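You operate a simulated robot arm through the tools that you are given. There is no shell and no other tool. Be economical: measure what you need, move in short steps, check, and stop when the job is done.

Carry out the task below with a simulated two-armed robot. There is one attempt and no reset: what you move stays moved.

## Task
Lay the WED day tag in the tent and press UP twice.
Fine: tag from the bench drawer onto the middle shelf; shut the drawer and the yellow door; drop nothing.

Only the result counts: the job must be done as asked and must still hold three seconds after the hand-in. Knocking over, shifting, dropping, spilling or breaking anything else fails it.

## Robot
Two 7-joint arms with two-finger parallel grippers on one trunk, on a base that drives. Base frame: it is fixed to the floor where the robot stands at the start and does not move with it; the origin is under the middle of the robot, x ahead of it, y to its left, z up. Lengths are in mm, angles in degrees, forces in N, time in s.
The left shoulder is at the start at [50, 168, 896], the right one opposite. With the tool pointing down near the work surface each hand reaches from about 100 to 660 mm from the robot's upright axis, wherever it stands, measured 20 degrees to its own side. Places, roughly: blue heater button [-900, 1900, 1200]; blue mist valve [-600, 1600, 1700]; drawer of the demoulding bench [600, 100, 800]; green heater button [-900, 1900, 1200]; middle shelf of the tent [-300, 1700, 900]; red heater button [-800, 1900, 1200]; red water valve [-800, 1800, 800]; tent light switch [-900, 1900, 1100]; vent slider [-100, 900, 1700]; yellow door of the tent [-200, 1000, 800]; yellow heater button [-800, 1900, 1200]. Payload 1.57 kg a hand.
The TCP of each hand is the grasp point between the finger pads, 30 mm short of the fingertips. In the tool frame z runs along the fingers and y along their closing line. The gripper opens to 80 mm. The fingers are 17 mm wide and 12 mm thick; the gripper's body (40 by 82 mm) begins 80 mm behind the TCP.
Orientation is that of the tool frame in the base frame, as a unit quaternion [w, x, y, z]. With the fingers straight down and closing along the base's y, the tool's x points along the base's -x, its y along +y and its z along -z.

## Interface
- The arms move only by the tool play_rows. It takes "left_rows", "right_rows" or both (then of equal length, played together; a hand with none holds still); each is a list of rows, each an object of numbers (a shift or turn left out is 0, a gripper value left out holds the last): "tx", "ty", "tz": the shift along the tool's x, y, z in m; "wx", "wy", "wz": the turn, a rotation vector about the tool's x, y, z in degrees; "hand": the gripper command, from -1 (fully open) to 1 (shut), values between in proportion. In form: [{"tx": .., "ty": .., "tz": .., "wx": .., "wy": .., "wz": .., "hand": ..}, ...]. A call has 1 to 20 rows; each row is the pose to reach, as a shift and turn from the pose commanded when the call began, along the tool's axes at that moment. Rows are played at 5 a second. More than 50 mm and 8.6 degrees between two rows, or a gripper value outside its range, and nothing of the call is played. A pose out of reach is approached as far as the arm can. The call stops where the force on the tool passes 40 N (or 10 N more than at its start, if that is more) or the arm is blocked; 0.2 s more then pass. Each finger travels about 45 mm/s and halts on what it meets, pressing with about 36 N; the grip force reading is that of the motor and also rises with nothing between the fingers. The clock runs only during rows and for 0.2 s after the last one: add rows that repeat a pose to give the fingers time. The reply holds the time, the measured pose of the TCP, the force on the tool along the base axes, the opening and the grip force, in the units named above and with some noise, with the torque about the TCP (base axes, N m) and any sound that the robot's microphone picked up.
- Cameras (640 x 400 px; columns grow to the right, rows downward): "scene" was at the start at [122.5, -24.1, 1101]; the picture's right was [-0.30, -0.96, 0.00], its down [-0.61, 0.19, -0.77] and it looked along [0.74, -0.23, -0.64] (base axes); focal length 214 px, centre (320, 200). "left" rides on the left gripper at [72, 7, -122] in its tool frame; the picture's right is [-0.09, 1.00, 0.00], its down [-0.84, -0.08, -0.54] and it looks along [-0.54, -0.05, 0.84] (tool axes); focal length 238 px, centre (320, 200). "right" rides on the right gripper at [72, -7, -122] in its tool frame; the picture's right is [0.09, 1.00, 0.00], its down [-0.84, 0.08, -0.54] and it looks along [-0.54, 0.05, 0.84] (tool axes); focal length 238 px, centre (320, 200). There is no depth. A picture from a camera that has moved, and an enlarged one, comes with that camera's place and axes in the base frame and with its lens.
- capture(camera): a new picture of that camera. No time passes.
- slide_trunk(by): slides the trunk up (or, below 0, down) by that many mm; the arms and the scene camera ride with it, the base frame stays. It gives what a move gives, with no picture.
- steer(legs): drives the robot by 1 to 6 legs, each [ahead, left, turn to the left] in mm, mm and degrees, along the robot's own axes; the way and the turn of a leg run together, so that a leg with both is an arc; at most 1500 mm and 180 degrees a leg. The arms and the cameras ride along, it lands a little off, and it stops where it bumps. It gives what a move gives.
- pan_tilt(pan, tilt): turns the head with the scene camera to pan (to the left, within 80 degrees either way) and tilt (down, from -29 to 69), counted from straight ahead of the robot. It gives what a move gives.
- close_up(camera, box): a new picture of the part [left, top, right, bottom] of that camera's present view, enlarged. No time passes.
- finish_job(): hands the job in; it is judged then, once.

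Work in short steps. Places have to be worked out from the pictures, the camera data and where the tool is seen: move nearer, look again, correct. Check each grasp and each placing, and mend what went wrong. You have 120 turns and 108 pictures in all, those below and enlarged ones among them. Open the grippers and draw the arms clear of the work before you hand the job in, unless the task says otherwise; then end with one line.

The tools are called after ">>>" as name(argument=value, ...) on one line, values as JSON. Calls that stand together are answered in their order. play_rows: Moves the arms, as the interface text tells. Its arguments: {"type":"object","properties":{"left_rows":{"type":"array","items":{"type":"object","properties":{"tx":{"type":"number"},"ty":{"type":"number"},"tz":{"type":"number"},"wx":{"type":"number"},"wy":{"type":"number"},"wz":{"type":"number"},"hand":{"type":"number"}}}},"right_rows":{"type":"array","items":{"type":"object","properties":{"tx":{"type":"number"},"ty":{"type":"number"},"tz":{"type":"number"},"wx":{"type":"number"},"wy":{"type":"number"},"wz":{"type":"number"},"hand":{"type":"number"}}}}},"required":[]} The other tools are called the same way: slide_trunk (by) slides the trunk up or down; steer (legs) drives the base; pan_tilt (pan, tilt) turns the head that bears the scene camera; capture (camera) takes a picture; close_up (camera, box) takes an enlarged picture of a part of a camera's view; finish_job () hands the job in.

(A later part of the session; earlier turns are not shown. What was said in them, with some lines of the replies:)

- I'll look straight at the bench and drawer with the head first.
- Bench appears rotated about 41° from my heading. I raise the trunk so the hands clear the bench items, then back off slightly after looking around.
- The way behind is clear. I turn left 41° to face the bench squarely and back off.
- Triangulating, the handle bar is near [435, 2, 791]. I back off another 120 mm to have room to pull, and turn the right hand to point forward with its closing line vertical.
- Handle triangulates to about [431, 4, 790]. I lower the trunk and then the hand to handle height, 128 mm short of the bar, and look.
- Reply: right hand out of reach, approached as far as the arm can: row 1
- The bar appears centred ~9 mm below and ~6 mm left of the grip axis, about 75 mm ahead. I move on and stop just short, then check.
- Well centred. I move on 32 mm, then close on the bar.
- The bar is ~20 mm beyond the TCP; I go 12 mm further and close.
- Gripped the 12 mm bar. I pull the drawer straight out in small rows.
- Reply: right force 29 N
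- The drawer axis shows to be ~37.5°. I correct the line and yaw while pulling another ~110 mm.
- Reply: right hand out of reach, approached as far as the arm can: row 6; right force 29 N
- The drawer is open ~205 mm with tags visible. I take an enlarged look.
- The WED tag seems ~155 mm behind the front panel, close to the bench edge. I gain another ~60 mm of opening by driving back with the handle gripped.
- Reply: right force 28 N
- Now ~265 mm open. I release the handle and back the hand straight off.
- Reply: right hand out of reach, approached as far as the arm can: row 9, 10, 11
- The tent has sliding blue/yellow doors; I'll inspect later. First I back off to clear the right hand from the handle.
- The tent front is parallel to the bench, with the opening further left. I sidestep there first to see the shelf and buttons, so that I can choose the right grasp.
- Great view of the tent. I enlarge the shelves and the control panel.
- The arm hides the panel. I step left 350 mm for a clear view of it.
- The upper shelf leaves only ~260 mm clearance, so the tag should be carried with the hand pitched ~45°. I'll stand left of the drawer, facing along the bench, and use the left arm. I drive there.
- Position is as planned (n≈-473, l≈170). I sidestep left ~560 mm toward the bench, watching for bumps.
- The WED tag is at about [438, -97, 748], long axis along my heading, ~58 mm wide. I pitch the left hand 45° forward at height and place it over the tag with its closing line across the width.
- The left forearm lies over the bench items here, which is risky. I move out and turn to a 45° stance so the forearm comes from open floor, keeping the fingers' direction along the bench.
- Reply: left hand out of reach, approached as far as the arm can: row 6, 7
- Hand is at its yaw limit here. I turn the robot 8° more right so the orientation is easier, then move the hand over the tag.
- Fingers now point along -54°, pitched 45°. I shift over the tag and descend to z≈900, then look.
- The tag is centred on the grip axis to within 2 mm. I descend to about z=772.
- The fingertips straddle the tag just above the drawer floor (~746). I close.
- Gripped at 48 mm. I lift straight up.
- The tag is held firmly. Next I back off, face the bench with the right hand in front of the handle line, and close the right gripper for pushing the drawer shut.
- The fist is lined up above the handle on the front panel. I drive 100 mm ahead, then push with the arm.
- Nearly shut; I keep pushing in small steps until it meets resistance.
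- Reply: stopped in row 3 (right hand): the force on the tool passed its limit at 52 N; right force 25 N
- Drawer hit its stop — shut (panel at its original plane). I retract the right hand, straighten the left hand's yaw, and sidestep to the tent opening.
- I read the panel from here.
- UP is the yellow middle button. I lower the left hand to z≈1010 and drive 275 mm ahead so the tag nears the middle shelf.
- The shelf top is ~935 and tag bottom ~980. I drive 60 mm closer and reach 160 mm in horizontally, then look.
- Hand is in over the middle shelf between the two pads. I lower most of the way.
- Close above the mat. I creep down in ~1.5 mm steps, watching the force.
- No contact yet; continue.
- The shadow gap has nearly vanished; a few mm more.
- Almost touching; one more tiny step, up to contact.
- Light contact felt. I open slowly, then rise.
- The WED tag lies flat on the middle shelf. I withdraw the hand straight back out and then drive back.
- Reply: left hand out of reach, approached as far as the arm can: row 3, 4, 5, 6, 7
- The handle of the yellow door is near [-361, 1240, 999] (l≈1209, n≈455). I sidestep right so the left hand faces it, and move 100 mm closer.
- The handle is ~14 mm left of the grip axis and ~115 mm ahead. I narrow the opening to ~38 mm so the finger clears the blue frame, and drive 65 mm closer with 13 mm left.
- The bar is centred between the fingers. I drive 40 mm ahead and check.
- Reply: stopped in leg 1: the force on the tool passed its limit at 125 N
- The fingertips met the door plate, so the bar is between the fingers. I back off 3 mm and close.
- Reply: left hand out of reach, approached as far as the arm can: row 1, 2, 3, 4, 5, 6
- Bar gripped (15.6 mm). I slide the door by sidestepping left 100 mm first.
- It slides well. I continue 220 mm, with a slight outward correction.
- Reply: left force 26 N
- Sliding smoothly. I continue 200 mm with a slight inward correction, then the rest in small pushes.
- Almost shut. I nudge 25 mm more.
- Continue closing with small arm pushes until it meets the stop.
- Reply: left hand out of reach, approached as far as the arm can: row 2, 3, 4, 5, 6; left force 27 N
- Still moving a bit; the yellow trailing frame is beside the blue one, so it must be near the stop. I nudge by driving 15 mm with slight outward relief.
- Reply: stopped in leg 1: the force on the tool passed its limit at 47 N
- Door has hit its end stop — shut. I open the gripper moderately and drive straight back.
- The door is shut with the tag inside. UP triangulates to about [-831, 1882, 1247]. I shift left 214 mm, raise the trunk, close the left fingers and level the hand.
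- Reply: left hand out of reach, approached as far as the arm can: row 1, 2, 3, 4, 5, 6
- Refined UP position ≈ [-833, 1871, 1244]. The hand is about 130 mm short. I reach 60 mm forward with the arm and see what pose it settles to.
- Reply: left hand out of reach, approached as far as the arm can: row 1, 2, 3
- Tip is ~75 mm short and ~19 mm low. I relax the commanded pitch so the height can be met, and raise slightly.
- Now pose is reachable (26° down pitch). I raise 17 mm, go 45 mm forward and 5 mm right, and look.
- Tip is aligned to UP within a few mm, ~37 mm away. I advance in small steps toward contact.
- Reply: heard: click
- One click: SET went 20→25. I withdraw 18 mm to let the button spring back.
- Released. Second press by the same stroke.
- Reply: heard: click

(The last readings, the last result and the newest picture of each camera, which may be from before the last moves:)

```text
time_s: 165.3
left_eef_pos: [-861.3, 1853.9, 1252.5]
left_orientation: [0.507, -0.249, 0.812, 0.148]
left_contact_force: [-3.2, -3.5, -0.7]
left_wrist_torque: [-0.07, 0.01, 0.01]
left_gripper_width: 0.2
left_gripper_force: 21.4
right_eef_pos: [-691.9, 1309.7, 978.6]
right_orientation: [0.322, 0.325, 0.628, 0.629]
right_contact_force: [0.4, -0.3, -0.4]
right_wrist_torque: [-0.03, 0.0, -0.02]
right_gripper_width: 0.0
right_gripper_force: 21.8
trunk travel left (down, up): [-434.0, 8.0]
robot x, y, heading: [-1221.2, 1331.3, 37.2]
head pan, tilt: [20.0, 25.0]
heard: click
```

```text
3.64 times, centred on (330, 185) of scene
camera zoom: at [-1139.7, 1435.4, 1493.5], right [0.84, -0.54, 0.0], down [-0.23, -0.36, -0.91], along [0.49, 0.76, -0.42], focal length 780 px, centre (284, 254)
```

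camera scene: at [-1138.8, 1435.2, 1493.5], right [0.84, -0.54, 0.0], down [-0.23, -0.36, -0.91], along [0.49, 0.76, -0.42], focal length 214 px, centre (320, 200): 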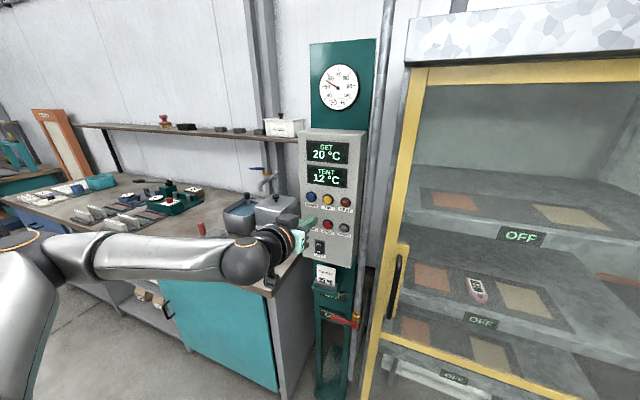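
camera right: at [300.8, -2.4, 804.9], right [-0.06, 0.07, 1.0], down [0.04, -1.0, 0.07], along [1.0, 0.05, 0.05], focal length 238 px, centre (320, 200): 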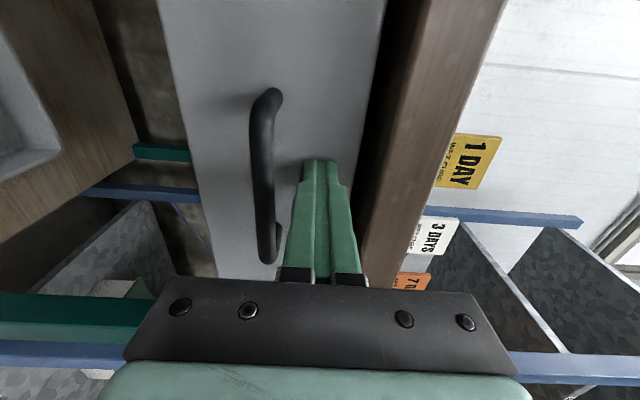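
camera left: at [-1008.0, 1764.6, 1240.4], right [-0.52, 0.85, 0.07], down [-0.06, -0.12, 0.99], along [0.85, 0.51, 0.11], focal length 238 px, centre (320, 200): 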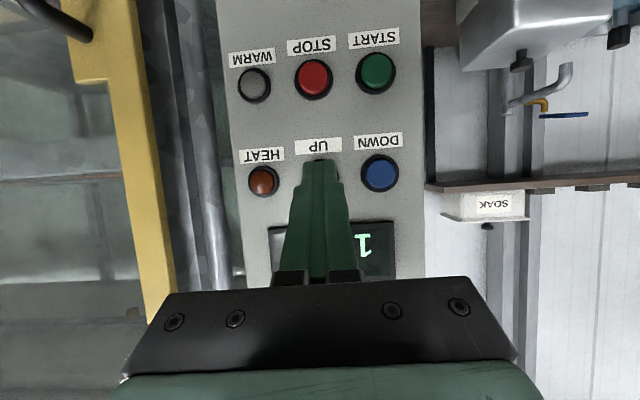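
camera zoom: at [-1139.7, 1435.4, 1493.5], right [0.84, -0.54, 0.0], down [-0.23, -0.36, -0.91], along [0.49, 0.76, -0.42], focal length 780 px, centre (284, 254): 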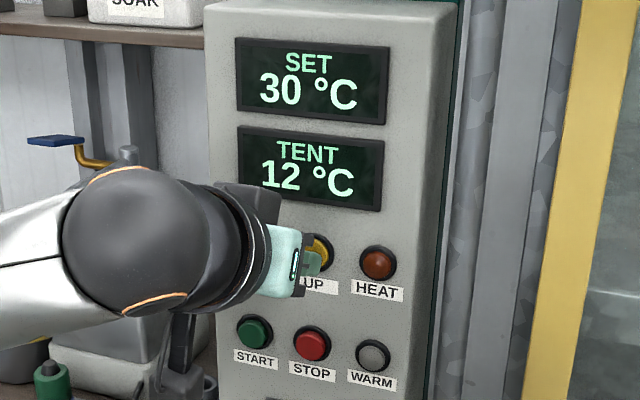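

Two clicks, SET now 30 °C. I withdraw the hand, drive back, open both grippers and take a final look.

>>> play_rows(left_rows=[{"tx": 0.008, "tz": -0.016}, {"tx": 0.02, "tz": -0.04}, {"tx": 0.035, "tz": -0.07}])

>>> steer(legs=[[-350, 0, 0], [0, -600, 0]])

>>> play_rows(left_rows=[{"hand": -1}, {"hand": -1}, {"hand": -1}, {"hand": -1}, {"hand": -1}, {"hand": -1}], right_rows=[{"hand": -1}, {"hand": -1}, {"hand": -1}, {"hand": -1}, {"hand": -1}, {"hand": -1}])

>>> pan_tilt(pan=0, tilt=25)

>>> capture(camera="scene")

>>> pan_tilt(pan=-55, tilt=25)

>>> capture(camera="scene")

```text
time_s: 166.1
left_eef_pos: [-926.4, 1811.1, 1250.4]
left_orientation: [0.508, -0.25, 0.81, 0.149]
left_contact_force: [-0.3, -0.2, -1.0]
left_wrist_torque: [-0.02, 0.02, -0.02]
left_gripper_width: 0.0
left_gripper_force: 21.2
right_eef_pos: [-691.2, 1309.7, 977.3]
right_orientation: [0.323, 0.325, 0.628, 0.629]
right_contact_force: [0.3, -0.1, 0.1]
right_wrist_torque: [0.03, 0.0, -0.02]
right_gripper_width: 0.0
right_gripper_force: 21.8
trunk travel left (down, up): [-434.0, 8.0]
robot x, y, heading: [-1220.3, 1328.6, 37.4]
head pan, tilt: [20.0, 25.0]
```

```text
time_s: 173.7
left_eef_pos: [-846.0, 1125.3, 1251.8]
left_orientation: [0.507, -0.25, 0.812, 0.148]
left_contact_force: [-0.6, 0.2, 0.5]
left_wrist_torque: [0.01, -0.02, 0.03]
left_gripper_width: 0.0
left_gripper_force: 21.7
right_eef_pos: [-610.9, 623.2, 977.3]
right_orientation: [0.323, 0.325, 0.628, 0.629]
right_contact_force: [-0.6, -0.3, 0.5]
right_wrist_torque: [-0.01, -0.05, -0.01]
right_gripper_width: 0.1
right_gripper_force: 21.3
trunk travel left (down, up): [-434.0, 8.0]
robot x, y, heading: [-1143.2, 646.4, 37.2]
head pan, tilt: [20.0, 25.0]
```

```text
time_s: 175.1
left_eef_pos: [-845.9, 1125.0, 1250.0]
left_orientation: [0.507, -0.251, 0.811, 0.15]
left_contact_force: [1.0, 0.8, -0.7]
left_wrist_torque: [-0.02, 0.01, 0.04]
left_gripper_width: 79.9
left_gripper_force: 0.1
right_eef_pos: [-610.9, 623.5, 977.1]
right_orientation: [0.323, 0.325, 0.628, 0.629]
right_contact_force: [0.9, -0.2, 0.0]
right_wrist_torque: [0.02, -0.02, 0.0]
right_gripper_width: 80.1
right_gripper_force: 0.1
trunk travel left (down, up): [-434.0, 8.0]
robot x, y, heading: [-1139.5, 653.3, 37.2]
head pan, tilt: [20.0, 25.0]
```

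```text
time_s: 175.9
left_eef_pos: [-845.1, 1126.3, 1251.2]
left_orientation: [0.507, -0.25, 0.811, 0.149]
left_contact_force: [-0.1, -0.2, 0.2]
left_wrist_torque: [-0.01, 0.01, -0.01]
left_gripper_width: 79.8
left_gripper_force: 0.1
right_eef_pos: [-611.6, 622.4, 977.9]
right_orientation: [0.322, 0.325, 0.628, 0.63]
right_contact_force: [-0.5, -0.2, -0.3]
right_wrist_torque: [-0.01, -0.03, 0.01]
right_gripper_width: 79.9
right_gripper_force: 0.0
trunk travel left (down, up): [-434.0, 8.0]
robot x, y, heading: [-1143.8, 648.6, 37.2]
head pan, tilt: [0.0, 25.0]
```

```text
26 pictures are left
camera scene: at [-1035.8, 727.7, 1493.5], right [0.61, -0.8, 0.0], down [-0.34, -0.26, -0.91], along [0.72, 0.55, -0.42], focal length 214 px, centre (320, 200)
```

scene: 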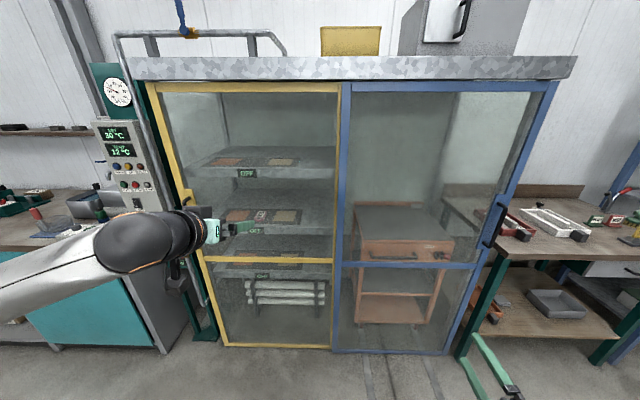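

```text
time_s: 177.2
left_eef_pos: [-845.4, 1125.1, 1250.7]
left_orientation: [0.507, -0.25, 0.811, 0.149]
left_contact_force: [-0.8, -0.9, -0.9]
left_wrist_torque: [0.03, 0.0, 0.01]
left_gripper_width: 80.2
left_gripper_force: 0.0
right_eef_pos: [-612.1, 622.6, 978.2]
right_orientation: [0.323, 0.325, 0.628, 0.629]
right_contact_force: [0.5, 0.3, 0.6]
right_wrist_torque: [0.03, 0.04, -0.01]
right_gripper_width: 80.0
right_gripper_force: 0.1
trunk travel left (down, up): [-434.0, 8.0]
robot x, y, heading: [-1141.2, 646.3, 37.3]
head pan, tilt: [-55.0, 25.0]
```

```text
25 pictures are left
camera scene: at [-1021.3, 643.9, 1493.5], right [-0.3, -0.95, 0.0], down [-0.4, 0.13, -0.91], along [0.86, -0.28, -0.42], focal length 214 px, centre (320, 200)
```

scene: 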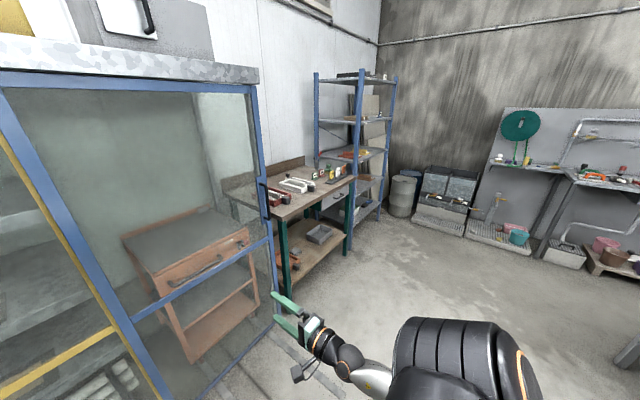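

>>> close_up(camera="scene", box=[260, 150, 370, 280])

```text
3.08 times, centred on (315, 215) of scene
camera zoom: at [-1021.3, 643.9, 1493.5], right [-0.3, -0.95, 0.0], down [-0.4, 0.13, -0.91], along [0.86, -0.28, -0.42], focal length 660 px, centre (335, 154)
```

zoom: 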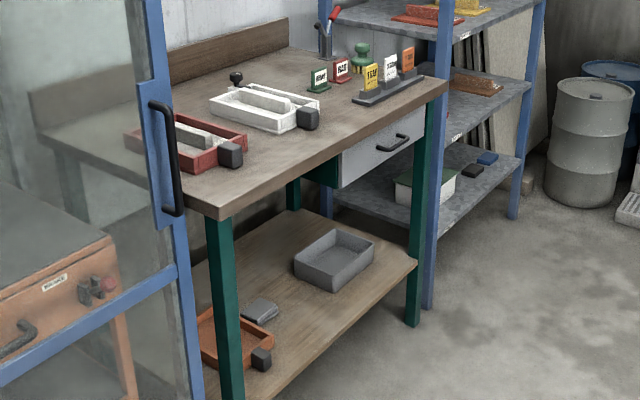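

The drawer and yellow door are both shut, the tag lies on the middle shelf, and the setpoint reads 30 °C. I hand in.

>>> finish_job()

```text
The job is handed in.
```

The WED tag is lying flat on the tent's middle shelf, UP was pressed twice (the setpoint went from 20 to 30 °C), and the drawer and yellow door are both shut. Nothing was dropped, but my left fingertips bumped the yellow door's plate hard once (125 N) while reaching for its handle; the door slid shut normally afterwards.
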